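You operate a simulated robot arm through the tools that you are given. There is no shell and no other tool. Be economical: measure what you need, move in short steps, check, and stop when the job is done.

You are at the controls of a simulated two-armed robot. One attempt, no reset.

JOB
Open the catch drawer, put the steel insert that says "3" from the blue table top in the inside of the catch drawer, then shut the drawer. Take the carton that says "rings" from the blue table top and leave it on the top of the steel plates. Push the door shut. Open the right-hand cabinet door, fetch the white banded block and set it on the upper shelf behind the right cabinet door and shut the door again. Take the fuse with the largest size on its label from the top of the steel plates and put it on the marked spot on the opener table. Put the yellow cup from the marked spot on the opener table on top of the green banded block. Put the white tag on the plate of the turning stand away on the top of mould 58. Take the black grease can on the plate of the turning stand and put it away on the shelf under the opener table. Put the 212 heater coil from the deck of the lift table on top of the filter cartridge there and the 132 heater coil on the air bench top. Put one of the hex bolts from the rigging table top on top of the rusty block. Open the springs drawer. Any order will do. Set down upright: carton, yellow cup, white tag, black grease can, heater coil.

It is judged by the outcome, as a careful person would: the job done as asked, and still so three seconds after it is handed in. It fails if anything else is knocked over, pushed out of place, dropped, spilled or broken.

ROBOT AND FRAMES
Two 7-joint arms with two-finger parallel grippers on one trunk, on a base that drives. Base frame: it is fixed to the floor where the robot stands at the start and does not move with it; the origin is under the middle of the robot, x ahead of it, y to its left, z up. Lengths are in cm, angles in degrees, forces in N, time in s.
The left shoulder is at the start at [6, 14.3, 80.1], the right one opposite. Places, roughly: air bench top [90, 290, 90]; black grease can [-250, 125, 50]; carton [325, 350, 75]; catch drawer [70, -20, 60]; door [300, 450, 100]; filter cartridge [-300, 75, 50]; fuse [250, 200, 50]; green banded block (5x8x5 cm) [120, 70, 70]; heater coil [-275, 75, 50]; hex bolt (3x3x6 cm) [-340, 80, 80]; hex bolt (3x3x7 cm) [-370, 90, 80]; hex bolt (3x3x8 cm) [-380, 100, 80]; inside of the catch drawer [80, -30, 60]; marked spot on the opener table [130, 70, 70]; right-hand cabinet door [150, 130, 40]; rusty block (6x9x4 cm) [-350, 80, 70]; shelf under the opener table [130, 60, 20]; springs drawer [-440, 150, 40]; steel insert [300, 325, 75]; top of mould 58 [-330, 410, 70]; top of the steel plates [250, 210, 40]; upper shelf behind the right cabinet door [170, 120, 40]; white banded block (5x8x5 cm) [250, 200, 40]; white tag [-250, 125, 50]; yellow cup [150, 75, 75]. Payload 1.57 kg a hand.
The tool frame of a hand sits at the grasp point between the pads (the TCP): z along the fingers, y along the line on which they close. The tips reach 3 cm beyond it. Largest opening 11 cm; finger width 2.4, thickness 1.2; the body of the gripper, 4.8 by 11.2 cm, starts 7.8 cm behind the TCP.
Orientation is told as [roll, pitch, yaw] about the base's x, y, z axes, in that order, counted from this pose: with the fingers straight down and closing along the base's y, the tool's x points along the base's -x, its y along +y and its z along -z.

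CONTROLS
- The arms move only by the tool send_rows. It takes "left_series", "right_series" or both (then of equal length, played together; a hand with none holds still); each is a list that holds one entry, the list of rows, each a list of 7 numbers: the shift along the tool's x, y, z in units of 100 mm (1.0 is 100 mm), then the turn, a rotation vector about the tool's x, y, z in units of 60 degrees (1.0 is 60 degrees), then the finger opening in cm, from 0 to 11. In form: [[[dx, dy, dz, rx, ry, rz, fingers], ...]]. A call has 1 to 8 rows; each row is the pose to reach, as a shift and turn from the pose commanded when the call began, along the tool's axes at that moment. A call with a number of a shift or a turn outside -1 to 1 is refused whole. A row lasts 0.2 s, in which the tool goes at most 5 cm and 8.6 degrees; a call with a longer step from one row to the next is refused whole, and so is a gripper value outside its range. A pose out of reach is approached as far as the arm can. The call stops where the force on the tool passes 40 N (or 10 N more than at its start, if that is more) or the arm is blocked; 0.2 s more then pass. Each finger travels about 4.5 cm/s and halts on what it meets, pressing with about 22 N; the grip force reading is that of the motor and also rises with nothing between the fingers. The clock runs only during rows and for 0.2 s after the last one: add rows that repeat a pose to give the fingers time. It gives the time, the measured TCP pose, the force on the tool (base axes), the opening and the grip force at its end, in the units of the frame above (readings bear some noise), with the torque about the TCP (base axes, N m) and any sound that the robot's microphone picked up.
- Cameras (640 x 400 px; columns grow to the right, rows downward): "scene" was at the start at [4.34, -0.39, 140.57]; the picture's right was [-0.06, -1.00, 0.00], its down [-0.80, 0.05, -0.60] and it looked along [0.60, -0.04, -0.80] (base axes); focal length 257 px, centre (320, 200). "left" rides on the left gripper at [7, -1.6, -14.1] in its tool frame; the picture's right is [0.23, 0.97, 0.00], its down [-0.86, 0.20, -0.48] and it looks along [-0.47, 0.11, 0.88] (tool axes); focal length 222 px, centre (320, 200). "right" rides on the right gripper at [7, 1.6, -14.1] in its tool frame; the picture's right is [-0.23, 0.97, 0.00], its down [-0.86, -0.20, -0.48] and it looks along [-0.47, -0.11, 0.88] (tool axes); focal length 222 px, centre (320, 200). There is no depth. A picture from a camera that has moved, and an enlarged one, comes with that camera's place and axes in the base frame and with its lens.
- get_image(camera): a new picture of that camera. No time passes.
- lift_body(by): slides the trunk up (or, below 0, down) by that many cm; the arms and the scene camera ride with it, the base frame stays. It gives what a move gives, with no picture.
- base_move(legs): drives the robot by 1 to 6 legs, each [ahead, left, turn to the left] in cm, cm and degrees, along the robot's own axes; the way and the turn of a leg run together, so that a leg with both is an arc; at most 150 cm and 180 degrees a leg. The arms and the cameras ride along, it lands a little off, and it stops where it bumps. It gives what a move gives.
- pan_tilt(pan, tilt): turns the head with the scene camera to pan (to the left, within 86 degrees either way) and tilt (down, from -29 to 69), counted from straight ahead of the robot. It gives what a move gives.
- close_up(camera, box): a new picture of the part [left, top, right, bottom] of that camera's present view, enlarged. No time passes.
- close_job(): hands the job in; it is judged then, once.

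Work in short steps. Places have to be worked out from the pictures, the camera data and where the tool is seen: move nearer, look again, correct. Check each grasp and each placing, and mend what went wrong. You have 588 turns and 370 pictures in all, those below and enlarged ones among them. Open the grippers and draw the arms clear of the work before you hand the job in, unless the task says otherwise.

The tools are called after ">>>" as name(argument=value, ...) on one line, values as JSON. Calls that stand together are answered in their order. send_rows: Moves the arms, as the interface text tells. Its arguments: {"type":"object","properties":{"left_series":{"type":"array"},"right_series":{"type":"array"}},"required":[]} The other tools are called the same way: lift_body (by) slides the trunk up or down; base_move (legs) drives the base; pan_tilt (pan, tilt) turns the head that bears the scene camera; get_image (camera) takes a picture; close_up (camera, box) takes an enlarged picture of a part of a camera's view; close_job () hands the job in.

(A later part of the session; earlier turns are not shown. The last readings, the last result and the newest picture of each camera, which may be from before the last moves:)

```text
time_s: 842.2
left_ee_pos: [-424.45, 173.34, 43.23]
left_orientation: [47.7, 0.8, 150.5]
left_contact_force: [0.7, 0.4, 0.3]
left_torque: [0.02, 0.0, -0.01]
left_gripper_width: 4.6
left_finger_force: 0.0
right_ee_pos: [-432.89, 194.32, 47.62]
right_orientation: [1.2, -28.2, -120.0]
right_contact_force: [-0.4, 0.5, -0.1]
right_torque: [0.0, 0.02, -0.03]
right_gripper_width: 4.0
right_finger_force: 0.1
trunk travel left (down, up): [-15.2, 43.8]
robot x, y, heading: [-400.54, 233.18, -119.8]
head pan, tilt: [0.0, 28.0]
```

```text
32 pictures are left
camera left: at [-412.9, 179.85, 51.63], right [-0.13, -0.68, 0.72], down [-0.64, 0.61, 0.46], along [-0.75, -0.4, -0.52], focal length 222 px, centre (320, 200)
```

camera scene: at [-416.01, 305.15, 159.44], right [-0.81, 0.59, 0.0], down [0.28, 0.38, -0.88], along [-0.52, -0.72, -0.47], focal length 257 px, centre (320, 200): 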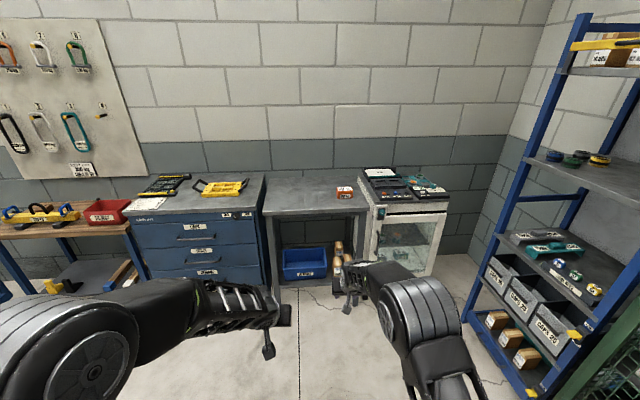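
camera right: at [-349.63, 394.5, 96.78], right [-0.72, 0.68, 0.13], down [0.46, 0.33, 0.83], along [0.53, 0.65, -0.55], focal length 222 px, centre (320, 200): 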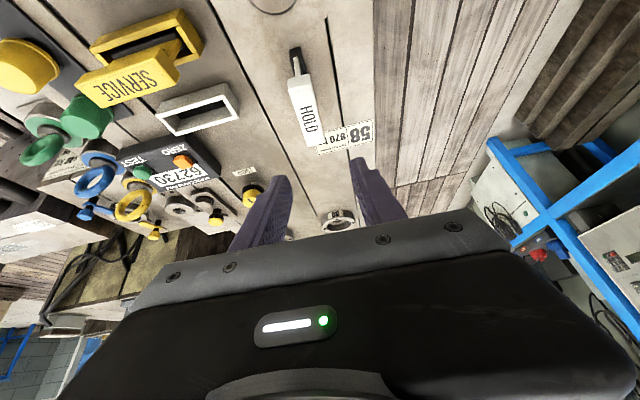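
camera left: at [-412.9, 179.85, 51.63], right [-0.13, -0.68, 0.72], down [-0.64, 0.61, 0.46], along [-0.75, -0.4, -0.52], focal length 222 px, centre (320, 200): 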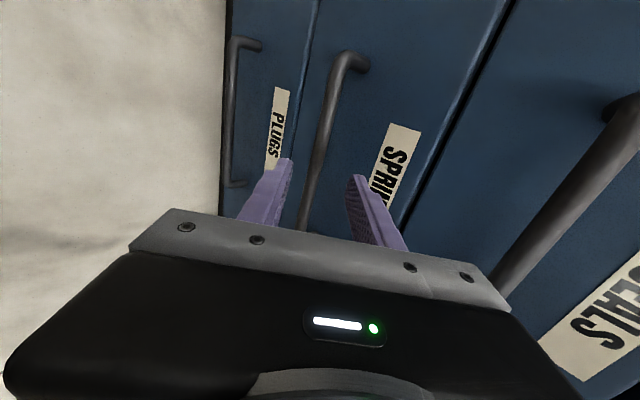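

The bar lies between the fingers. Advance until the far finger touches the drawer face.

>>> send_rows(left_series=[[[0, 0, 0.2, 0, 0, 0, 4.6], [0, 0, 0.4, 0, 0, 0, 4.6], [0, 0, 0.55, 0, 0, 0, 4.6], [0, 0, 0.7, 0, 0, 0, 4.6], [0, 0, 0.8, 0, 0, 0, 4.6]]])

>>> get_image(camera="left")

```text
time_s: 843.1
left_ee_pos: [-426.59, 169.49, 39.37]
left_orientation: [47.8, 0.8, 150.7]
left_contact_force: [9.0, 11.7, 10.0]
left_torque: [-0.42, 0.34, -0.06]
left_gripper_width: 4.42
left_finger_force: 0.1
right_ee_pos: [-432.89, 194.44, 47.79]
right_orientation: [1.1, -28.1, -119.9]
right_contact_force: [0.4, -0.4, 0.7]
right_torque: [-0.02, 0.0, 0.01]
right_gripper_width: 4.0
right_finger_force: 0.0
trunk travel left (down, up): [-15.2, 43.8]
robot x, y, heading: [-400.07, 233.6, -119.4]
head pan, tilt: [0.0, 28.0]
stopped in row 4 (left hand): the force on the tool passed its limit (the readings are from after the stop); the commanded pose is now the measured one
```

```text
31 pictures are left
camera left: at [-414.96, 176.07, 47.78], right [-0.13, -0.68, 0.72], down [-0.64, 0.61, 0.46], along [-0.75, -0.41, -0.52], focal length 222 px, centre (320, 200)
```

left: 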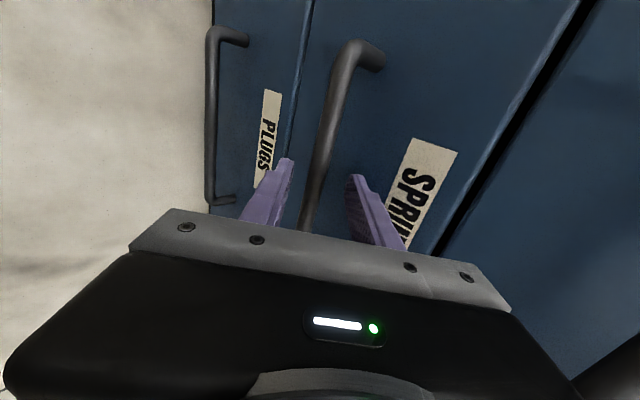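

Touching the face with the bar between the fingers. Back 0.4 and close.

>>> send_rows(left_series=[[[0, 0, -0.04, 0, 0, 0, 4], [0, 0, -0.04, 0, 0, 0, 2.5], [0, 0, -0.04, 0, 0, 0, 1], [0, 0, -0.04, 0, 0, 0, 0.5], [0, 0, -0.04, 0, 0, 0, 0.5]]])

>>> send_rows(left_series=[[[0, -0.17, -0.185, 0, 0, 0, 0.5], [0, -0.34, -0.37, 0, 0, 0, 0.5], [0, -0.5, -0.55, 0, 0, 0, 0.5], [0, -0.66, -0.735, 0, 0, 0, 0.5], [0, -0.66, -0.735, 0, 0, 0, 0.5]]])

>>> get_image(camera="left")

```text
time_s: 844.3
left_ee_pos: [-426.39, 169.79, 39.11]
left_orientation: [47.4, 0.9, 150.6]
left_contact_force: [6.0, 9.3, -8.1]
left_torque: [0.08, -0.35, -0.09]
left_gripper_width: 1.35
left_finger_force: 29.9
right_ee_pos: [-432.94, 194.31, 47.58]
right_orientation: [1.2, -28.2, -119.9]
right_contact_force: [0.5, -0.2, -0.7]
right_torque: [-0.01, 0.03, -0.01]
right_gripper_width: 3.97
right_finger_force: 0.1
trunk travel left (down, up): [-15.2, 43.8]
robot x, y, heading: [-400.48, 233.13, -119.5]
head pan, tilt: [0.0, 28.0]
```

```text
time_s: 845.5
left_ee_pos: [-421.5, 178.26, 39.21]
left_orientation: [47.6, 1.0, 151.1]
left_contact_force: [16.8, -7.8, -18.0]
left_torque: [-0.15, -0.71, 0.18]
left_gripper_width: 1.39
left_finger_force: 30.3
right_ee_pos: [-432.81, 194.17, 47.63]
right_orientation: [1.1, -28.3, -119.9]
right_contact_force: [-0.1, 0.3, -0.2]
right_torque: [0.01, 0.01, -0.02]
right_gripper_width: 3.99
right_finger_force: 0.1
trunk travel left (down, up): [-15.2, 43.8]
robot x, y, heading: [-400.63, 233.17, -119.7]
head pan, tilt: [0.0, 28.0]
```

```text
30 pictures are left
camera left: at [-409.9, 184.82, 47.74], right [-0.13, -0.68, 0.72], down [-0.65, 0.61, 0.46], along [-0.75, -0.41, -0.52], focal length 222 px, centre (320, 200)
```

left: 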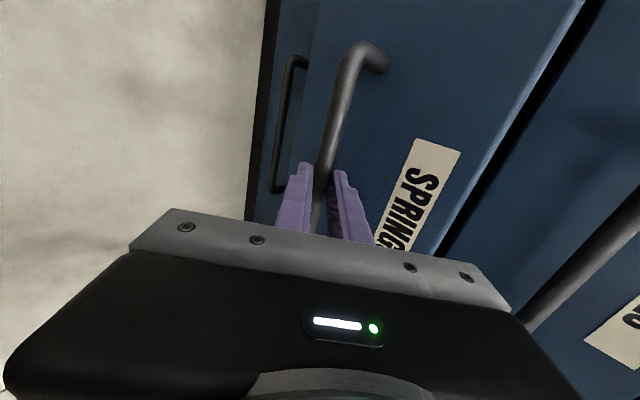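

The drawer slides out. Pull further with the arm, then a bit with the base.

>>> send_rows(left_series=[[[0, -0.15, -0.185, 0, 0, 0, 0.5], [0, -0.3, -0.37, 0, 0, 0, 0.5], [0, -0.45, -0.53, 0, 0, 0, 0.5], [0, -0.6, -0.7, 0, 0, 0, 0.5], [0, -0.6, -0.7, 0, 0, 0, 0.5]]])

>>> base_move(legs=[[-8, 0, 0]])

>>> get_image(camera="scene")

```text
time_s: 846.7
left_ee_pos: [-416.9, 186.21, 39.42]
left_orientation: [47.4, 1.0, 150.9]
left_contact_force: [17.1, -8.1, -25.7]
left_torque: [0.03, -0.68, -0.03]
left_gripper_width: 1.39
left_finger_force: 30.9
right_ee_pos: [-432.91, 194.18, 47.65]
right_orientation: [1.1, -28.1, -120.0]
right_contact_force: [0.2, -0.1, 0.2]
right_torque: [0.02, 0.02, -0.01]
right_gripper_width: 3.99
right_finger_force: 0.0
trunk travel left (down, up): [-15.2, 43.8]
robot x, y, heading: [-400.15, 233.15, -119.4]
head pan, tilt: [0.0, 28.0]
```

```text
time_s: 847.8
left_ee_pos: [-412.9, 193.05, 39.48]
left_orientation: [47.6, 1.0, 151.1]
left_contact_force: [18.7, -12.0, -17.2]
left_torque: [-0.13, -0.69, 0.14]
left_gripper_width: 1.38
left_finger_force: 30.5
right_ee_pos: [-428.9, 201.18, 47.65]
right_orientation: [1.2, -28.1, -119.8]
right_contact_force: [0.6, 0.4, 0.3]
right_torque: [0.03, 0.0, 0.0]
right_gripper_width: 3.99
right_finger_force: 0.0
trunk travel left (down, up): [-15.2, 43.8]
robot x, y, heading: [-396.61, 240.24, -119.5]
head pan, tilt: [0.0, 28.0]
```

```text
29 pictures are left
camera scene: at [-399.41, 234.85, 119.41], right [-0.87, 0.49, 0.0], down [0.23, 0.41, -0.88], along [-0.43, -0.77, -0.47], focal length 257 px, centre (320, 200)
```

scene: 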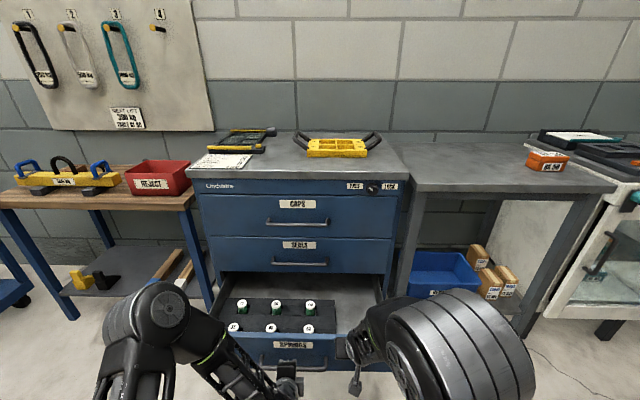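

Springs drawer is open with its contents in place. Release the handle and slide the fingers off along the tool axis.

>>> send_rows(left_series=[[[0, 0, 0, 0, 0, 0, 2.5], [0, 0, 0, 0, 0, 0, 4], [0, 0, 0, 0, 0, 0, 4.8], [0, 0, -0.15, 0, 0, 0, 4.8], [0, 0, -0.3, 0, 0, 0, 4.8], [0, 0, -0.45, 0, 0, 0, 4.8]]])

>>> get_image(camera="left")

```text
time_s: 849.1
left_ee_pos: [-411.29, 196.03, 42.73]
left_orientation: [47.7, 1.2, 151.0]
left_contact_force: [-0.6, 0.5, -0.7]
left_torque: [0.0, -0.01, 0.01]
left_gripper_width: 4.8
left_finger_force: 0.0
right_ee_pos: [-428.89, 201.08, 47.71]
right_orientation: [1.2, -28.2, -119.9]
right_contact_force: [-0.2, 0.5, -0.1]
right_torque: [-0.02, -0.01, -0.03]
right_gripper_width: 4.0
right_finger_force: 0.1
trunk travel left (down, up): [-15.2, 43.8]
robot x, y, heading: [-396.58, 240.11, -119.8]
head pan, tilt: [0.0, 28.0]
```

```text
28 pictures are left
camera left: at [-399.74, 202.72, 51.14], right [-0.13, -0.68, 0.72], down [-0.65, 0.61, 0.45], along [-0.75, -0.41, -0.52], focal length 222 px, centre (320, 200)
```

left: 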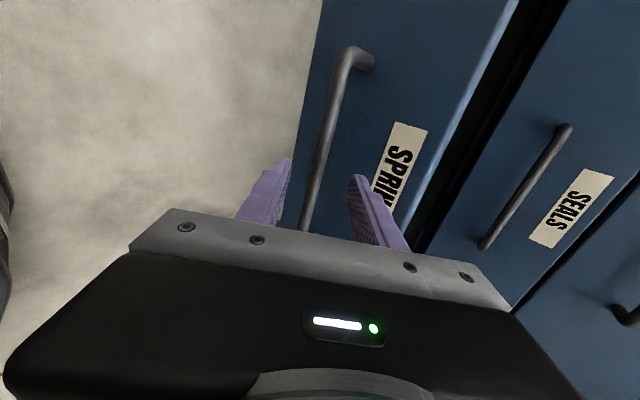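

Fingers are clear of the handle. Back off, raise, and look at the rigging table to the left.

>>> base_move(legs=[[-16, 0, 0]])

>>> lift_body(by=38)

>>> pan_tilt(pan=35, tilt=38)

>>> get_image(camera="scene")

```text
time_s: 850.6
left_ee_pos: [-403.46, 209.79, 42.59]
left_orientation: [47.6, 1.1, 151.1]
left_contact_force: [-0.8, 0.3, 0.2]
left_torque: [0.0, -0.04, 0.01]
left_gripper_width: 4.8
left_finger_force: 0.0
right_ee_pos: [-420.99, 215.04, 47.62]
right_orientation: [1.2, -28.2, -119.8]
right_contact_force: [1.0, 0.1, -0.2]
right_torque: [-0.03, 0.04, 0.01]
right_gripper_width: 4.02
right_finger_force: 0.0
trunk travel left (down, up): [-15.2, 43.8]
robot x, y, heading: [-388.46, 254.21, -119.4]
head pan, tilt: [0.0, 28.0]
```

```text
time_s: 854.2
left_ee_pos: [-403.33, 209.95, 80.68]
left_orientation: [47.7, 1.1, 151.1]
left_contact_force: [0.9, 0.3, -0.2]
left_torque: [0.01, -0.03, 0.02]
left_gripper_width: 4.8
left_finger_force: 0.0
right_ee_pos: [-421.14, 215.02, 85.53]
right_orientation: [1.2, -28.2, -119.8]
right_contact_force: [1.4, -0.3, -0.5]
right_torque: [0.04, -0.03, 0.01]
right_gripper_width: 3.97
right_finger_force: 0.0
trunk travel left (down, up): [-53.2, 5.8]
robot x, y, heading: [-388.6, 254.26, -119.4]
head pan, tilt: [0.0, 28.0]
```

```text
time_s: 855.2
left_ee_pos: [-403.37, 209.88, 80.58]
left_orientation: [47.6, 1.1, 151.2]
left_contact_force: [0.8, -0.1, -0.5]
left_torque: [0.02, 0.0, -0.02]
left_gripper_width: 4.8
left_finger_force: 0.1
right_ee_pos: [-421.06, 214.97, 85.69]
right_orientation: [1.2, -28.3, -119.9]
right_contact_force: [0.2, 0.8, 0.0]
right_torque: [0.01, 0.0, 0.03]
right_gripper_width: 4.0
right_finger_force: 0.0
trunk travel left (down, up): [-53.2, 5.8]
robot x, y, heading: [-388.31, 254.2, -119.3]
head pan, tilt: [35.0, 38.0]
```

```text
27 pictures are left
camera scene: at [-386.3, 248.21, 155.87], right [-1.0, -0.1, 0.0], down [-0.06, 0.61, -0.79], along [0.08, -0.78, -0.62], focal length 257 px, centre (320, 200)
```

scene: 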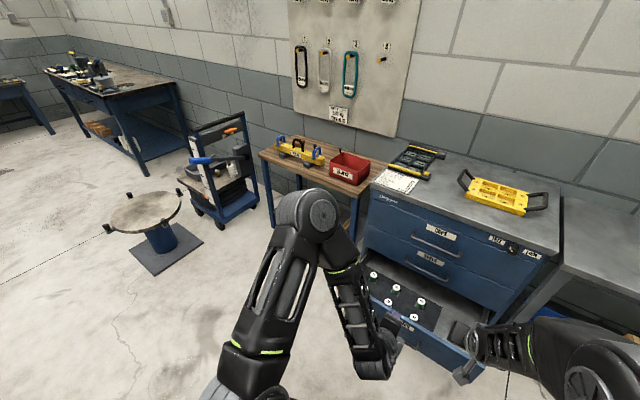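

Zoom on the rigging table top.

>>> close_up(camera="scene", box=[250, 125, 390, 205])

```text
4.57 times, centred on (320, 165) of scene
camera zoom: at [-386.3, 248.21, 155.87], right [-1.0, -0.1, 0.0], down [-0.06, 0.61, -0.79], along [0.08, -0.78, -0.62], focal length 1175 px, centre (320, 360)
```

zoom: 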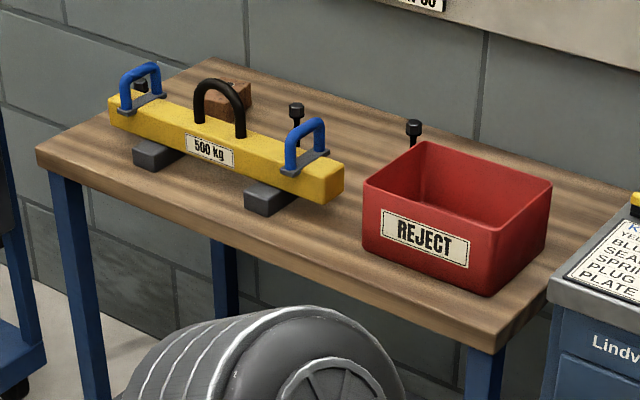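

Bolt (3x3x7) stands at ≈(-367,89.5), rusty block at ≈(-352.5,78), behind the yellow beam. Restore the left hand to normal and drive in front of the table.

>>> send_rows(left_series=[[[0, 0, -0.1, 0.13, 0, 0, 5], [0, 0, -0.2, 0.26, 0, 0, 5], [0, 0, -0.2, 0.39, 0, 0, 5], [0, 0, -0.2, 0.52, 0, 0, 5], [0, 0, -0.2, 0.65, 0, 0, 5], [0, 0, -0.2, 0.78, 0, 0, 5]]])

>>> send_rows(left_series=[[[0, 0, 0, 0, 0, -0.14, 5], [0, 0, 0, 0, 0, -0.28, 5], [0, 0, 0, 0, 0, -0.42, 5], [0, 0, 0, 0, 0, -0.56, 5], [0, 0, 0, 0, 0, -0.7, 5], [0, 0, 0, 0, 0, -0.84, 5], [0, 0, 0, 0, 0, -0.98, 5]]])

>>> send_rows(left_series=[[[0, 0, 0, 0, 0, -0.13, 5], [0, 0, 0, 0, 0, -0.26, 5], [0, 0, 0, 0, 0, -0.39, 5], [0, 0, 0, 0, 0, -0.52, 5]]])

>>> send_rows(left_series=[[[0, 0, -0.2, 0, 0, 0, 5], [0, 0, -0.5, 0, -0.1, 0, 5], [0, 0, -0.8, 0, -0.2, 0, 5], [0, 0, -1.0, 0, -0.3, 0, 5], [0, 0, -1.0, 0, -0.4, 0, 5]]])

>>> base_move(legs=[[0, 97, 0], [58, 0, 0]])

>>> pan_tilt(pan=0, tilt=45)

>>> get_image(camera="scene")

```text
time_s: 856.6
left_ee_pos: [-402.88, 211.18, 81.94]
left_orientation: [0.8, 1.1, 151.1]
left_contact_force: [-1.1, -0.1, -0.6]
left_torque: [-0.01, -0.02, 0.03]
left_gripper_width: 5.02
left_finger_force: 0.0
right_ee_pos: [-421.07, 215.06, 85.6]
right_orientation: [1.1, -28.2, -119.9]
right_contact_force: [0.2, 0.2, 0.4]
right_torque: [-0.02, 0.01, 0.0]
right_gripper_width: 3.99
right_finger_force: 0.0
trunk travel left (down, up): [-53.2, 5.8]
robot x, y, heading: [-388.55, 254.34, -119.5]
head pan, tilt: [35.0, 38.0]
```

```text
time_s: 858.2
left_ee_pos: [-402.55, 211.11, 81.8]
left_orientation: [1.3, -0.1, -149.9]
left_contact_force: [0.2, 0.5, -0.8]
left_torque: [-0.02, -0.02, 0.03]
left_gripper_width: 5.01
left_finger_force: 0.1
right_ee_pos: [-421.04, 215.02, 85.65]
right_orientation: [1.2, -28.3, -119.8]
right_contact_force: [0.1, 0.6, 0.1]
right_torque: [-0.02, 0.07, 0.01]
right_gripper_width: 4.01
right_finger_force: 0.0
trunk travel left (down, up): [-53.2, 5.8]
robot x, y, heading: [-388.22, 254.19, -119.5]
head pan, tilt: [35.0, 38.0]
```

```text
time_s: 859.2
left_ee_pos: [-402.76, 211.13, 81.98]
left_orientation: [1.2, -0.9, -118.8]
left_contact_force: [-0.6, 0.1, -0.7]
left_torque: [0.01, 0.0, 0.03]
left_gripper_width: 5.02
left_finger_force: 0.1
right_ee_pos: [-421.05, 215.09, 85.61]
right_orientation: [1.1, -28.2, -119.8]
right_contact_force: [0.2, -0.2, -0.4]
right_torque: [0.0, 0.0, 0.0]
right_gripper_width: 3.99
right_finger_force: 0.2
trunk travel left (down, up): [-53.2, 5.8]
robot x, y, heading: [-388.69, 254.26, -119.4]
head pan, tilt: [35.0, 38.0]
```

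```text
time_s: 860.4
left_ee_pos: [-402.83, 211.44, 91.86]
left_orientation: [1.1, -24.9, -119.4]
left_contact_force: [0.3, 0.4, 0.3]
left_torque: [-0.01, 0.03, -0.01]
left_gripper_width: 4.98
left_finger_force: 0.0
right_ee_pos: [-421.16, 214.96, 85.63]
right_orientation: [1.3, -28.2, -119.8]
right_contact_force: [0.3, -0.7, -0.7]
right_torque: [0.03, 0.01, 0.02]
right_gripper_width: 4.02
right_finger_force: 0.0
trunk travel left (down, up): [-53.2, 5.8]
robot x, y, heading: [-388.53, 254.28, -119.5]
head pan, tilt: [35.0, 38.0]
```

```text
time_s: 868.4
left_ee_pos: [-347.75, 113.4, 91.86]
left_orientation: [1.3, -24.8, -119.1]
left_contact_force: [-0.5, 0.1, 0.6]
left_torque: [0.04, 0.01, 0.02]
left_gripper_width: 5.01
left_finger_force: 0.1
right_ee_pos: [-365.92, 116.89, 85.59]
right_orientation: [1.3, -28.2, -119.5]
right_contact_force: [-0.6, -0.5, -0.8]
right_torque: [0.01, 0.03, 0.0]
right_gripper_width: 4.02
right_finger_force: 0.0
trunk travel left (down, up): [-53.2, 5.8]
robot x, y, heading: [-333.21, 156.05, -119.0]
head pan, tilt: [35.0, 38.0]
```

```text
time_s: 869.4
left_ee_pos: [-347.81, 113.44, 91.89]
left_orientation: [1.1, -24.8, -119.1]
left_contact_force: [0.2, -0.9, -0.3]
left_torque: [-0.02, -0.03, -0.02]
left_gripper_width: 4.99
left_finger_force: 0.1
right_ee_pos: [-365.97, 116.95, 85.5]
right_orientation: [1.2, -28.2, -119.5]
right_contact_force: [0.8, -0.9, 0.8]
right_torque: [0.0, 0.04, -0.05]
right_gripper_width: 4.0
right_finger_force: 0.0
trunk travel left (down, up): [-53.2, 5.8]
robot x, y, heading: [-333.59, 156.16, -119.1]
head pan, tilt: [0.0, 45.0]
```

```text
25 pictures are left
camera scene: at [-336.19, 151.76, 154.84], right [-0.87, 0.49, 0.0], down [0.34, 0.62, -0.71], along [-0.34, -0.62, -0.71], focal length 257 px, centre (320, 200)
```

scene: 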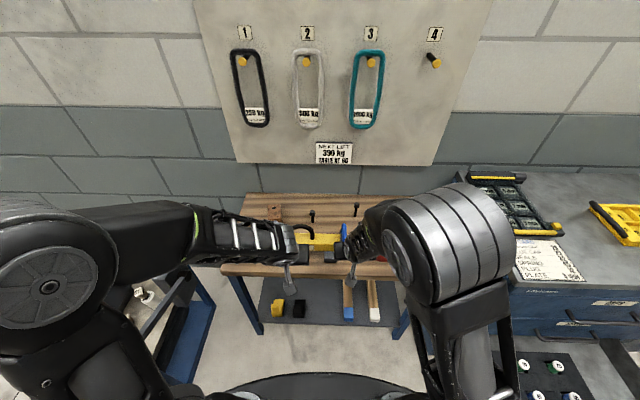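

Both free bolts and the block are visible. Pull the right hand back out of the way, and zoom in.

>>> send_rows(right_series=[[[0.1, 0, -0.25, 0, 0, 0, 4], [0.3, 0, -0.4, 0, 0, 0, 4], [0.55, 0, -0.55, 0, 0, 0, 4], [0.8, 0, -0.7, 0, 0, 0, 4]]])

>>> close_up(camera="scene", box=[240, 180, 400, 280])

```text
time_s: 870.4
left_ee_pos: [-347.83, 113.36, 91.86]
left_orientation: [1.1, -24.7, -119.2]
left_contact_force: [-0.3, 0.1, 0.5]
left_torque: [0.02, 0.04, 0.01]
left_gripper_width: 5.0
left_finger_force: 0.1
right_ee_pos: [-361.16, 125.07, 88.03]
right_orientation: [1.1, -28.0, -119.5]
right_contact_force: [-0.9, 0.5, 0.1]
right_torque: [-0.01, 0.0, 0.0]
right_gripper_width: 4.0
right_finger_force: 0.0
right hand out of reach, approached as far as the arm can: row 4
trunk travel left (down, up): [-53.2, 5.8]
robot x, y, heading: [-333.62, 156.24, -119.1]
head pan, tilt: [0.0, 45.0]
```

```text
4.00 times, centred on (320, 230) of scene
camera zoom: at [-336.16, 151.74, 154.84], right [-0.87, 0.49, 0.0], down [0.34, 0.62, -0.71], along [-0.34, -0.62, -0.71], focal length 1028 px, centre (320, 80)
```

zoom: 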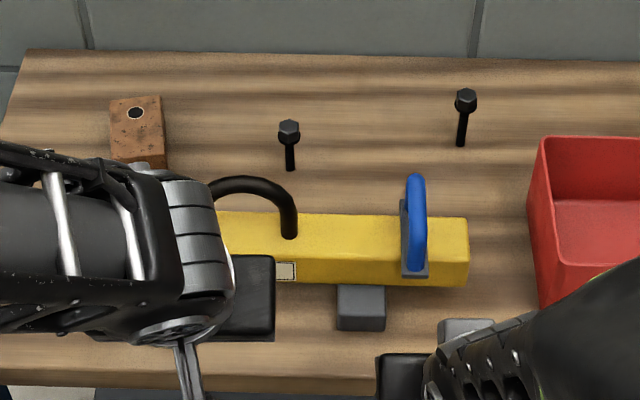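

Table z≈72; bolt at 74.5 ahead / 3 left, block centre at 76.8 ahead / 19 left. Raise the right hand and drive 15 forward.

>>> send_rows(right_series=[[[-0.1, 0, -0.2, 0, 0, 0, 4], [-0.2, 0, -0.38, 0, 0, 0, 4], [-0.3, 0, -0.55, 0, 0, 0, 4]]])

>>> base_move(legs=[[14, 0, 0]])

>>> get_image(camera="left")

```text
time_s: 871.2
left_ee_pos: [-347.65, 113.53, 92.06]
left_orientation: [1.3, -24.8, -119.1]
left_contact_force: [-0.3, 0.7, 0.1]
left_torque: [0.02, 0.02, -0.03]
left_gripper_width: 5.03
left_finger_force: 0.0
right_ee_pos: [-361.11, 125.16, 94.27]
right_orientation: [1.2, -28.2, -119.5]
right_contact_force: [-0.4, 0.6, 0.5]
right_torque: [-0.03, 0.04, -0.01]
right_gripper_width: 3.98
right_finger_force: 0.0
trunk travel left (down, up): [-53.2, 5.8]
robot x, y, heading: [-333.79, 156.34, -119.0]
head pan, tilt: [0.0, 45.0]
```

```text
time_s: 872.5
left_ee_pos: [-354.69, 101.24, 91.93]
left_orientation: [1.2, -24.7, -119.2]
left_contact_force: [-0.7, -0.3, -0.6]
left_torque: [0.05, -0.02, -0.03]
left_gripper_width: 5.0
left_finger_force: 0.1
right_ee_pos: [-368.26, 112.92, 94.16]
right_orientation: [1.1, -28.2, -119.6]
right_contact_force: [-0.8, 0.5, -0.3]
right_torque: [0.01, -0.01, 0.01]
right_gripper_width: 4.01
right_finger_force: 0.0
trunk travel left (down, up): [-53.2, 5.8]
robot x, y, heading: [-340.19, 144.0, -119.3]
head pan, tilt: [0.0, 45.0]
```

```text
23 pictures are left
camera left: at [-350.34, 112.74, 101.75], right [0.95, -0.29, -0.08], down [-0.12, -0.59, 0.8], along [-0.28, -0.75, -0.6], focal length 222 px, centre (320, 200)
```

left: 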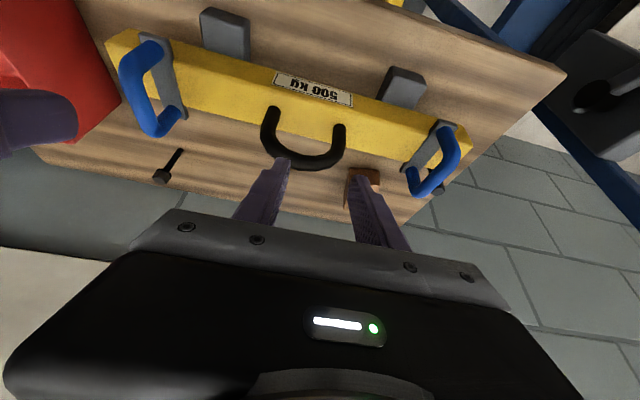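

Move the left hand over bolt 2 in two steps and look.

>>> send_rows(left_series=[[[-0.3, -0.1, 0.14, 0, 0, 0, 5.5], [-0.6, -0.2, 0.27, 0, 0, 0, 5.5], [-0.9, -0.3, 0.41, 0, 0, 0, 5.5]]])

>>> send_rows(left_series=[[[-0.28, -0.1, 0.13, 0, 0, 0, 5.5], [-0.55, -0.21, 0.26, 0, 0, 0, 5.5], [-0.47, -0.21, 0.45, 0, 0, 0, 5.5]]])

>>> get_image(camera="left")

```text
time_s: 873.3
left_ee_pos: [-362.22, 94.04, 92.0]
left_orientation: [1.2, -24.6, -119.1]
left_contact_force: [-0.2, -0.9, -0.4]
left_torque: [0.02, -0.02, 0.01]
left_gripper_width: 5.5
left_finger_force: 0.2
right_ee_pos: [-368.08, 112.97, 94.25]
right_orientation: [1.2, -28.0, -119.6]
right_contact_force: [0.5, 0.2, -0.1]
right_torque: [-0.01, 0.0, -0.01]
right_gripper_width: 4.01
right_finger_force: 0.1
trunk travel left (down, up): [-53.2, 5.8]
robot x, y, heading: [-340.33, 144.13, -119.0]
head pan, tilt: [0.0, 45.0]
```

```text
time_s: 874.1
left_ee_pos: [-366.93, 89.69, 89.58]
left_orientation: [1.2, -24.8, -119.2]
left_contact_force: [-0.9, -0.5, 0.8]
left_torque: [-0.02, 0.01, 0.01]
left_gripper_width: 5.51
left_finger_force: 0.1
right_ee_pos: [-368.11, 113.05, 94.37]
right_orientation: [1.1, -28.1, -119.7]
right_contact_force: [0.0, 0.0, 0.1]
right_torque: [-0.01, -0.01, 0.01]
right_gripper_width: 4.0
right_finger_force: 0.1
trunk travel left (down, up): [-53.2, 5.8]
robot x, y, heading: [-340.3, 143.75, -119.1]
head pan, tilt: [0.0, 45.0]
```

```text
22 pictures are left
camera left: at [-362.62, 101.13, 99.56], right [0.95, -0.29, -0.08], down [-0.11, -0.59, 0.8], along [-0.28, -0.75, -0.6], focal length 222 px, centre (320, 200)
```

left: 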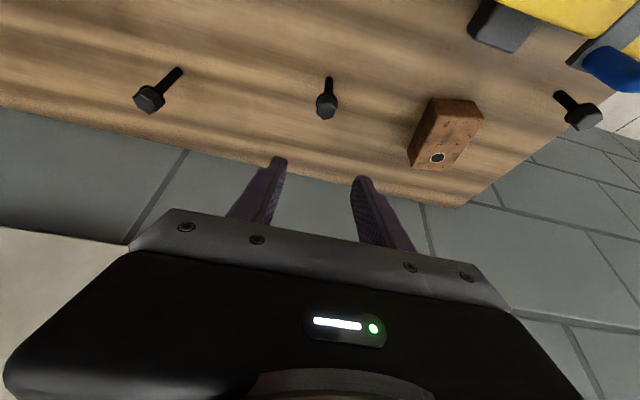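

Bolt directly below. Lower the arm 10, then 2.5, and close on its head.

>>> send_rows(left_series=[[[0.1, 0.02, 0.23, 0, 0, 0, 5.5], [0.21, 0.02, 0.45, 0, 0, 0, 5.5], [0.31, 0.02, 0.68, 0, 0, 0, 5.5], [0.42, 0.02, 0.91, 0, 0, 0, 5.5]]])

>>> get_image(camera="left")

```text
time_s: 875.1
left_ee_pos: [-366.55, 89.55, 79.46]
left_orientation: [1.0, -24.9, -119.2]
left_contact_force: [-0.5, 1.1, -0.4]
left_torque: [-0.01, -0.05, -0.02]
left_gripper_width: 5.48
left_finger_force: 0.1
right_ee_pos: [-368.09, 113.02, 94.26]
right_orientation: [1.1, -28.2, -119.6]
right_contact_force: [0.8, -0.2, 0.0]
right_torque: [0.02, 0.01, -0.03]
right_gripper_width: 3.98
right_finger_force: 0.1
trunk travel left (down, up): [-53.2, 5.8]
robot x, y, heading: [-340.03, 143.97, -119.2]
head pan, tilt: [0.0, 45.0]
```

```text
21 pictures are left
camera left: at [-362.38, 101.04, 89.38], right [0.95, -0.29, -0.08], down [-0.11, -0.59, 0.8], along [-0.28, -0.75, -0.6], focal length 222 px, centre (320, 200)
```

left: 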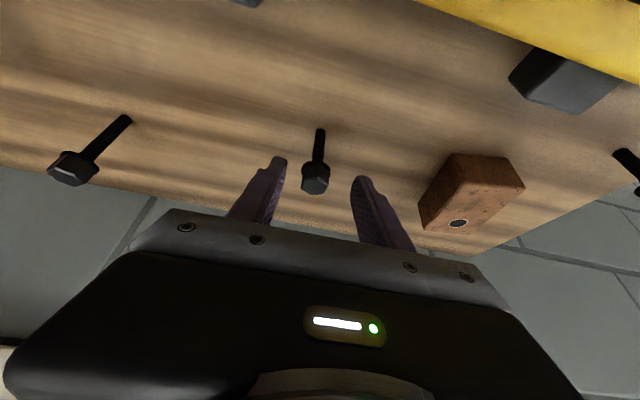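

Lower 1.5 and close on the bolt head; then lift.

>>> send_rows(left_series=[[[0.03, -0.02, 0.07, 0, 0, 0, 5.5], [0.06, -0.02, 0.14, 0, 0, 0, 5.5], [0.06, -0.02, 0.14, 0, 0, 0, 4], [0.06, -0.02, 0.14, 0, 0, 0, 2.5], [0.06, -0.02, 0.14, 0, 0, 0, 1], [0.06, -0.02, 0.14, 0, 0, 0, 1]]])

>>> send_rows(left_series=[[[-0.1, 0, -0.23, 0, 0, 0, 1], [-0.21, 0, -0.45, 0, 0, 0, 1], [-0.31, 0, -0.68, 0, 0, 0, 1], [-0.38, 0, -0.82, 0, 0, 0, 1]]])

>>> get_image(camera="left")

```text
time_s: 876.5
left_ee_pos: [-366.63, 89.61, 78.11]
left_orientation: [1.1, -24.9, -119.3]
left_contact_force: [0.6, -0.3, -0.7]
left_torque: [-0.04, 0.0, -0.01]
left_gripper_width: 2.01
left_finger_force: 21.5
right_ee_pos: [-368.04, 113.1, 94.27]
right_orientation: [1.1, -28.2, -119.6]
right_contact_force: [-0.5, 0.7, -0.8]
right_torque: [0.01, 0.03, -0.03]
right_gripper_width: 4.02
right_finger_force: 0.1
trunk travel left (down, up): [-53.2, 5.8]
robot x, y, heading: [-340.38, 143.83, -119.0]
head pan, tilt: [0.0, 45.0]
```

```text
time_s: 877.5
left_ee_pos: [-366.64, 89.75, 87.27]
left_orientation: [1.2, -24.8, -119.2]
left_contact_force: [0.0, 0.1, 0.1]
left_torque: [0.0, 0.0, 0.03]
left_gripper_width: 1.99
left_finger_force: 22.1
right_ee_pos: [-368.08, 113.04, 94.34]
right_orientation: [1.1, -28.3, -119.6]
right_contact_force: [-1.0, -0.9, 0.2]
right_torque: [0.03, -0.01, -0.03]
right_gripper_width: 4.04
right_finger_force: 0.0
trunk travel left (down, up): [-53.2, 5.8]
robot x, y, heading: [-340.51, 144.04, -119.2]
head pan, tilt: [0.0, 45.0]
```

```text
20 pictures are left
camera left: at [-362.35, 101.18, 97.08], right [0.95, -0.29, -0.08], down [-0.11, -0.59, 0.8], along [-0.28, -0.75, -0.6], focal length 222 px, centre (320, 200)
```

left: 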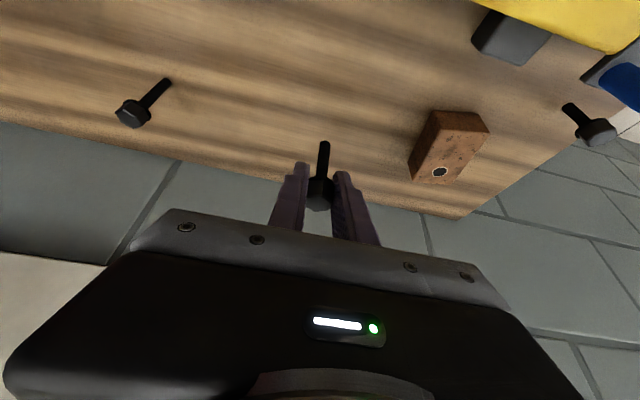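

Bolt held upright. Move it over the rusty block's centre (-354,80.3).

>>> send_rows(left_series=[[[-0.03, 0.3, 0.01, 0, 0, 0, 1], [-0.06, 0.6, 0.03, 0, 0, 0, 1], [-0.1, 1.0, 0.05, 0, 0, 0, 1]]])

>>> send_rows(left_series=[[[-0.03, 0.3, 0.01, 0, 0, 0, 1], [-0.07, 0.53, 0.03, 0, 0, 0, 1], [-0.07, 0.53, 0.03, 0, 0, 0, 1]]])

>>> get_image(camera="left")

>>> close_up(camera="scene", box=[220, 190, 360, 290])

```text
time_s: 878.3
left_ee_pos: [-358.36, 83.78, 87.45]
left_orientation: [1.1, -24.9, -119.3]
left_contact_force: [0.2, 0.9, -0.7]
left_torque: [0.01, 0.04, 0.01]
left_gripper_width: 2.01
left_finger_force: 22.1
right_ee_pos: [-368.04, 112.94, 94.19]
right_orientation: [1.1, -28.2, -119.6]
right_contact_force: [0.7, -0.5, 0.8]
right_torque: [0.02, 0.02, -0.02]
right_gripper_width: 4.0
right_finger_force: 0.1
trunk travel left (down, up): [-53.2, 5.8]
robot x, y, heading: [-340.63, 144.06, -119.4]
head pan, tilt: [0.0, 45.0]
```

```text
time_s: 879.1
left_ee_pos: [-353.88, 80.56, 87.44]
left_orientation: [1.2, -24.8, -119.2]
left_contact_force: [0.1, -0.5, -0.7]
left_torque: [-0.02, -0.03, -0.01]
left_gripper_width: 2.0
left_finger_force: 21.6
right_ee_pos: [-368.09, 113.03, 94.29]
right_orientation: [1.2, -28.2, -119.6]
right_contact_force: [0.4, -0.4, -1.0]
right_torque: [0.03, -0.03, 0.0]
right_gripper_width: 4.01
right_finger_force: 0.0
trunk travel left (down, up): [-53.2, 5.8]
robot x, y, heading: [-340.25, 143.97, -119.2]
head pan, tilt: [0.0, 45.0]
```

```text
19 pictures are left
camera left: at [-349.7, 92.12, 97.34], right [0.95, -0.29, -0.08], down [-0.11, -0.59, 0.8], along [-0.28, -0.75, -0.6], focal length 222 px, centre (320, 200)
```

left: 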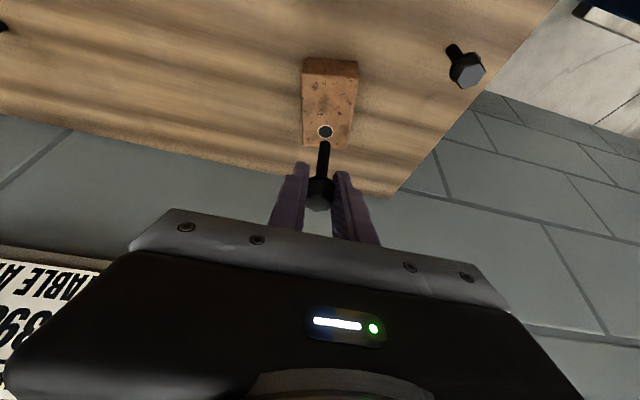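

```text
4.00 times, centred on (290, 240) of scene
camera zoom: at [-342.97, 139.64, 154.84], right [-0.87, 0.49, 0.0], down [0.35, 0.62, -0.71], along [-0.34, -0.62, -0.71], focal length 1028 px, centre (440, 40)
```

zoom: 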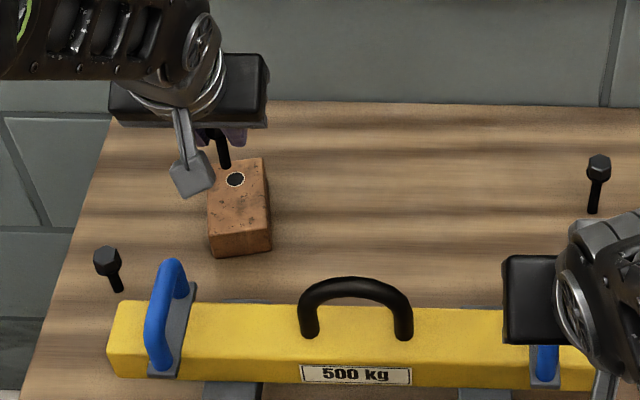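

Projected landing point is the middle of the block's top. Lower 4.4, then small steps to contact.

>>> send_rows(left_series=[[[0.06, 0, 0.13, 0, 0, 0, 1], [0.12, 0, 0.27, 0, 0, 0, 1], [0.184, 0, 0.4, 0, 0, 0, 1], [0.184, 0, 0.4, 0, 0, 0, 1]]])

>>> send_rows(left_series=[[[0.01, 0, 0.025, 0, 0, 0, 1], [0.02, 0, 0.045, 0, 0, 0, 1], [0.02, 0, 0.045, 0, 0, 0, 1]]])

>>> send_rows(left_series=[[[0.01, 0, 0.02, 0, 0, 0, 1], [0.014, 0, 0.03, 0, 0, 0, 1], [0.014, 0, 0.03, 0, 0, 0, 1]]])

```text
time_s: 880.1
left_ee_pos: [-353.99, 80.58, 82.99]
left_orientation: [1.2, -24.9, -119.2]
left_contact_force: [0.2, 0.0, -0.5]
left_torque: [0.0, 0.02, 0.01]
left_gripper_width: 1.99
left_finger_force: 22.1
right_ee_pos: [-367.99, 113.06, 94.12]
right_orientation: [1.2, -28.2, -119.6]
right_contact_force: [-0.2, 0.1, 0.7]
right_torque: [0.01, 0.01, 0.02]
right_gripper_width: 3.99
right_finger_force: 0.0
trunk travel left (down, up): [-53.2, 5.8]
robot x, y, heading: [-340.4, 143.84, -119.5]
head pan, tilt: [0.0, 45.0]
```

```text
time_s: 880.9
left_ee_pos: [-354.05, 80.53, 82.65]
left_orientation: [1.1, -24.8, -119.2]
left_contact_force: [-0.1, -0.3, -0.3]
left_torque: [0.02, -0.01, -0.04]
left_gripper_width: 1.99
left_finger_force: 22.2
right_ee_pos: [-368.02, 112.97, 94.3]
right_orientation: [1.1, -28.2, -119.6]
right_contact_force: [0.8, 0.0, -0.6]
right_torque: [0.02, 0.0, -0.01]
right_gripper_width: 3.99
right_finger_force: 0.0
trunk travel left (down, up): [-53.2, 5.8]
robot x, y, heading: [-340.61, 143.94, -119.4]
head pan, tilt: [0.0, 45.0]
```

```text
time_s: 881.7
left_ee_pos: [-354.19, 80.58, 82.22]
left_orientation: [1.3, -24.8, -119.2]
left_contact_force: [0.0, -0.2, -0.7]
left_torque: [-0.03, 0.01, 0.01]
left_gripper_width: 2.01
left_finger_force: 21.6
right_ee_pos: [-368.17, 113.04, 94.25]
right_orientation: [1.1, -28.2, -119.6]
right_contact_force: [0.0, -0.1, -0.3]
right_torque: [0.01, 0.03, -0.02]
right_gripper_width: 3.99
right_finger_force: 0.2
trunk travel left (down, up): [-53.2, 5.8]
robot x, y, heading: [-340.45, 143.76, -119.2]
head pan, tilt: [0.0, 45.0]
```

Continue in small steps until contact.

>>> send_rows(left_series=[[[0.01, 0, 0.02, 0, 0, 0, 1], [0.014, 0, 0.03, 0, 0, 0, 1], [0.014, 0, 0.03, 0, 0, 0, 1]]])

>>> send_rows(left_series=[[[0.01, 0, 0.02, 0, 0, 0, 1], [0.014, 0, 0.03, 0, 0, 0, 1], [0.014, 0, 0.03, 0, 0, 0, 1]]])

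>>> send_rows(left_series=[[[0.01, 0, 0.02, 0, 0, 0, 1], [0.014, 0, 0.03, 0, 0, 0, 1], [0.014, 0, 0.03, 0, 0, 0, 1]]])

>>> get_image(camera="left")

```text
time_s: 882.5
left_ee_pos: [-354.17, 80.58, 82.15]
left_orientation: [1.3, -25.0, -119.2]
left_contact_force: [3.1, 1.1, 9.1]
left_torque: [0.03, -0.13, 0.04]
left_gripper_width: 2.02
left_finger_force: 22.3
right_ee_pos: [-368.09, 113.03, 94.34]
right_orientation: [1.1, -28.1, -119.6]
right_contact_force: [-0.4, -0.1, -0.4]
right_torque: [0.01, -0.01, -0.05]
right_gripper_width: 3.99
right_finger_force: 0.0
trunk travel left (down, up): [-53.2, 5.8]
robot x, y, heading: [-340.36, 144.06, -119.3]
head pan, tilt: [0.0, 45.0]
```

```text
time_s: 883.3
left_ee_pos: [-354.22, 80.51, 81.79]
left_orientation: [1.2, -25.2, -119.2]
left_contact_force: [0.3, -3.4, 17.1]
left_torque: [-0.25, -0.05, 0.06]
left_gripper_width: 2.0
left_finger_force: 22.1
right_ee_pos: [-368.02, 113.1, 94.31]
right_orientation: [1.2, -28.3, -119.6]
right_contact_force: [0.0, 0.1, -0.5]
right_torque: [-0.02, -0.01, 0.03]
right_gripper_width: 3.99
right_finger_force: 0.0
trunk travel left (down, up): [-53.2, 5.8]
robot x, y, heading: [-340.25, 144.22, -119.0]
head pan, tilt: [0.0, 45.0]
```

```text
time_s: 884.1
left_ee_pos: [-354.09, 80.6, 81.38]
left_orientation: [1.2, -24.9, -119.3]
left_contact_force: [-2.3, 0.8, 15.7]
left_torque: [0.0, 0.16, -0.01]
left_gripper_width: 2.0
left_finger_force: 21.6
right_ee_pos: [-368.12, 113.11, 94.39]
right_orientation: [1.1, -28.2, -119.7]
right_contact_force: [-0.4, 0.4, 0.6]
right_torque: [0.02, -0.01, 0.0]
right_gripper_width: 4.03
right_finger_force: 0.0
trunk travel left (down, up): [-53.2, 5.8]
robot x, y, heading: [-340.47, 144.06, -119.1]
head pan, tilt: [0.0, 45.0]
```

```text
17 pictures are left
camera left: at [-349.82, 92.11, 91.25], right [0.95, -0.29, -0.08], down [-0.11, -0.59, 0.8], along [-0.28, -0.75, -0.6], focal length 222 px, centre (320, 200)
```

left: 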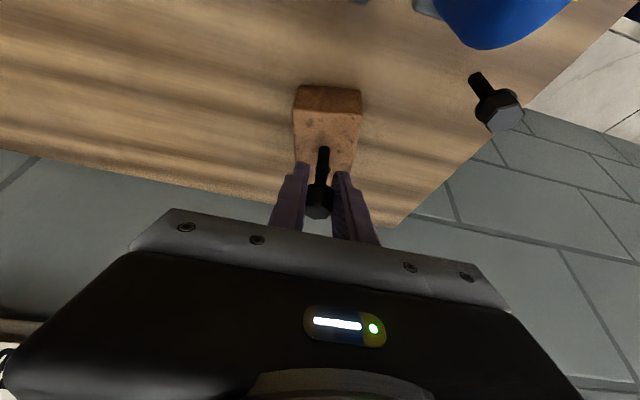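

Bolt stands on the block's top. Release slowly and check stability.

>>> send_rows(left_series=[[[0, 0, 0, 0, 0, 0, 2.2], [0, 0, 0, 0, 0, 0, 2.5], [0, 0, 0, 0, 0, 0, 2.9], [0, 0, 0, 0, 0, 0, 3.4], [0, 0, 0, 0, 0, 0, 4], [0, 0, 0, 0, 0, 0, 4.6], [0, 0, 0, 0, 0, 0, 5], [0, 0, 0, 0, 0, 0, 5]]])

>>> get_image(camera="left")

```text
time_s: 885.9
left_ee_pos: [-354.17, 80.35, 81.36]
left_orientation: [1.3, -24.8, -119.2]
left_contact_force: [0.0, 0.2, -0.2]
left_torque: [0.0, 0.01, -0.03]
left_gripper_width: 4.98
left_finger_force: 0.0
right_ee_pos: [-368.12, 112.93, 94.21]
right_orientation: [1.1, -28.2, -119.7]
right_contact_force: [0.6, 0.4, 0.9]
right_torque: [-0.01, -0.01, 0.0]
right_gripper_width: 3.99
right_finger_force: 0.1
trunk travel left (down, up): [-53.2, 5.8]
robot x, y, heading: [-340.17, 144.25, -119.1]
head pan, tilt: [0.0, 45.0]
```

```text
16 pictures are left
camera left: at [-349.79, 92.01, 91.18], right [0.95, -0.29, -0.08], down [-0.11, -0.59, 0.8], along [-0.28, -0.75, -0.6], focal length 222 px, centre (320, 200)
```

left: 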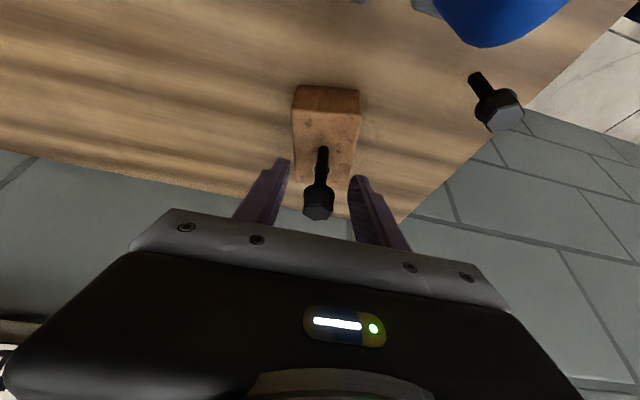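

Stable. Withdraw along the tool axis and verify.

>>> send_rows(left_series=[[[-0.03, 0, -0.2, 0, 0, 0, 5], [-0.08, 0, -0.4, 0, 0, 0, 5], [-0.14, 0, -0.6, 0, 0, 0, 5], [-0.2, 0, -0.8, 0, 0, 0, 5], [-0.2, 0, -1.0, 0, 0, 0, 5]]])

>>> send_rows(left_series=[[[0.25, 0, -0.2, 0, 0, 0, 5], [0.5, 0, -0.4, 0, 0, 0, 5], [0.8, 0, -0.5, 0, 0, 0, 5], [0.8, 0, -0.5, 0, 0, 0, 5]]])

>>> close_up(camera="scene", box=[220, 180, 380, 290])

```text
time_s: 887.1
left_ee_pos: [-353.1, 82.76, 91.35]
left_orientation: [1.2, -24.8, -119.2]
left_contact_force: [0.2, 0.5, -0.7]
left_torque: [0.01, 0.0, -0.01]
left_gripper_width: 4.99
left_finger_force: 0.0
right_ee_pos: [-368.03, 113.11, 94.22]
right_orientation: [1.1, -28.2, -119.6]
right_contact_force: [0.2, -0.2, 0.0]
right_torque: [-0.01, 0.04, 0.01]
right_gripper_width: 4.02
right_finger_force: 0.1
trunk travel left (down, up): [-53.2, 5.8]
robot x, y, heading: [-340.49, 144.02, -119.3]
head pan, tilt: [0.0, 45.0]
```

```text
time_s: 888.1
left_ee_pos: [-348.77, 90.96, 92.37]
left_orientation: [1.1, -24.9, -119.1]
left_contact_force: [0.1, 0.3, -0.4]
left_torque: [0.0, -0.04, -0.04]
left_gripper_width: 5.01
left_finger_force: 0.0
right_ee_pos: [-368.1, 112.92, 94.26]
right_orientation: [1.1, -28.2, -119.6]
right_contact_force: [-0.1, 0.0, -1.0]
right_torque: [0.02, 0.01, 0.02]
right_gripper_width: 4.03
right_finger_force: 0.1
trunk travel left (down, up): [-53.2, 5.8]
robot x, y, heading: [-340.26, 143.83, -119.3]
head pan, tilt: [0.0, 45.0]
```

```text
3.64 times, centred on (300, 235) of scene
camera zoom: at [-342.98, 139.61, 154.84], right [-0.87, 0.49, 0.0], down [0.35, 0.62, -0.71], along [-0.34, -0.62, -0.71], focal length 935 px, centre (393, 73)
```

zoom: 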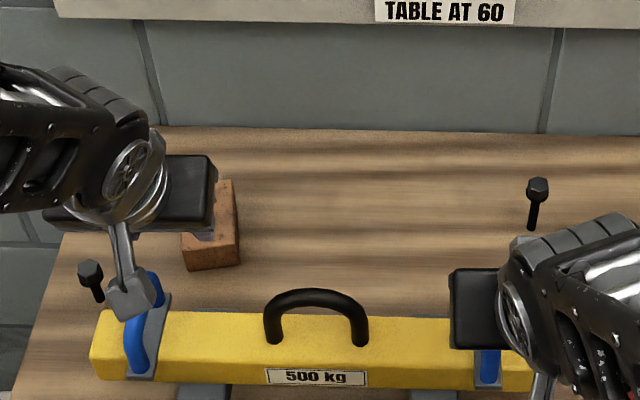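

Back the base off 22 and verify the bolt and surroundings.

>>> base_move(legs=[[-24, 0, 0]])

>>> close_up(camera="scene", box=[230, 160, 400, 260])

```text
time_s: 889.9
left_ee_pos: [-336.98, 111.79, 92.31]
left_orientation: [1.2, -24.9, -119.1]
left_contact_force: [0.1, 0.1, 0.8]
left_torque: [-0.01, -0.02, -0.02]
left_gripper_width: 5.01
left_finger_force: 0.0
right_ee_pos: [-356.41, 134.0, 94.26]
right_orientation: [1.1, -28.2, -119.4]
right_contact_force: [0.0, 0.1, 0.4]
right_torque: [0.01, 0.02, -0.04]
right_gripper_width: 3.98
right_finger_force: 0.0
trunk travel left (down, up): [-53.2, 5.8]
robot x, y, heading: [-329.04, 165.19, -119.1]
head pan, tilt: [0.0, 45.0]
```

```text
3.76 times, centred on (315, 210) of scene
camera zoom: at [-331.31, 160.53, 154.85], right [-0.87, 0.49, 0.0], down [0.34, 0.62, -0.71], along [-0.34, -0.62, -0.71], focal length 968 px, centre (339, 162)
```

zoom: 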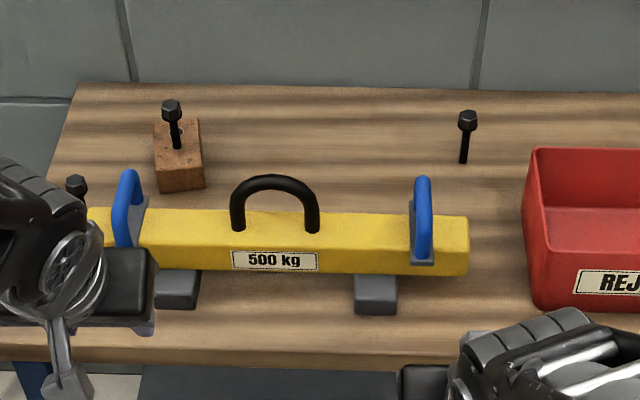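

The bolt stands on the rusty block. Turn to check the lift table, springs drawer and the bin from here.

>>> pan_tilt(pan=-35, tilt=35)

>>> get_image(camera="scene")

>>> pan_tilt(pan=82, tilt=25)

>>> get_image(camera="scene")

```text
time_s: 890.9
left_ee_pos: [-336.98, 111.65, 92.29]
left_orientation: [1.2, -24.8, -119.1]
left_contact_force: [-0.2, -0.1, 0.8]
left_torque: [0.04, 0.0, -0.02]
left_gripper_width: 4.99
left_finger_force: 0.2
right_ee_pos: [-356.36, 133.73, 94.24]
right_orientation: [1.2, -28.3, -119.6]
right_contact_force: [0.7, 0.5, 0.6]
right_torque: [0.03, -0.04, -0.02]
right_gripper_width: 4.0
right_finger_force: 0.0
trunk travel left (down, up): [-53.2, 5.8]
robot x, y, heading: [-328.92, 164.81, -119.0]
head pan, tilt: [-35.0, 35.0]
```

```text
13 pictures are left
camera scene: at [-335.34, 163.65, 156.32], right [-0.44, 0.9, 0.0], down [0.52, 0.25, -0.82], along [-0.74, -0.36, -0.57], focal length 257 px, centre (320, 200)
```

scene: 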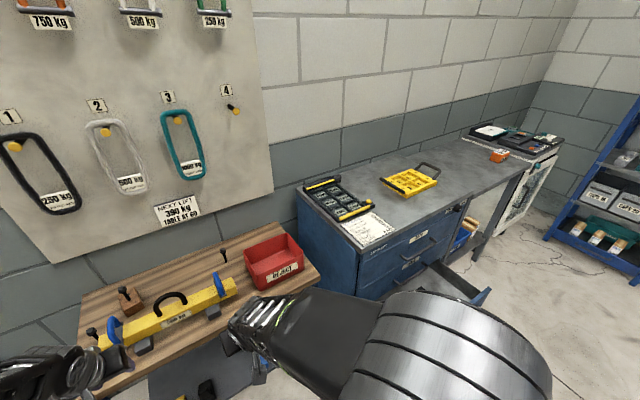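

```text
time_s: 892.8
left_ee_pos: [-336.98, 111.75, 92.23]
left_orientation: [1.2, -24.9, -119.1]
left_contact_force: [-0.8, 0.0, 0.1]
left_torque: [-0.02, -0.01, 0.01]
left_gripper_width: 4.98
left_finger_force: 0.1
right_ee_pos: [-356.52, 133.83, 94.29]
right_orientation: [1.1, -28.3, -119.4]
right_contact_force: [0.2, 0.0, -0.2]
right_torque: [-0.01, -0.03, 0.0]
right_gripper_width: 3.99
right_finger_force: 0.1
trunk travel left (down, up): [-53.2, 5.8]
robot x, y, heading: [-329.01, 164.94, -119.2]
head pan, tilt: [82.0, 25.0]
```

```text
12 pictures are left
camera scene: at [-320.08, 161.96, 157.9], right [-0.6, -0.8, 0.0], down [-0.34, 0.26, -0.91], along [0.72, -0.55, -0.42], focal length 257 px, centre (320, 200)
```

scene: 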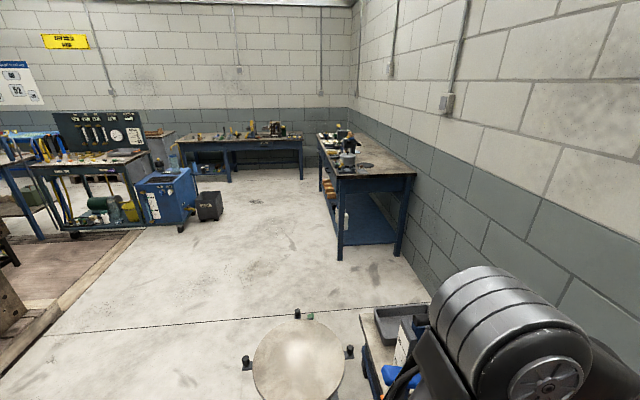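

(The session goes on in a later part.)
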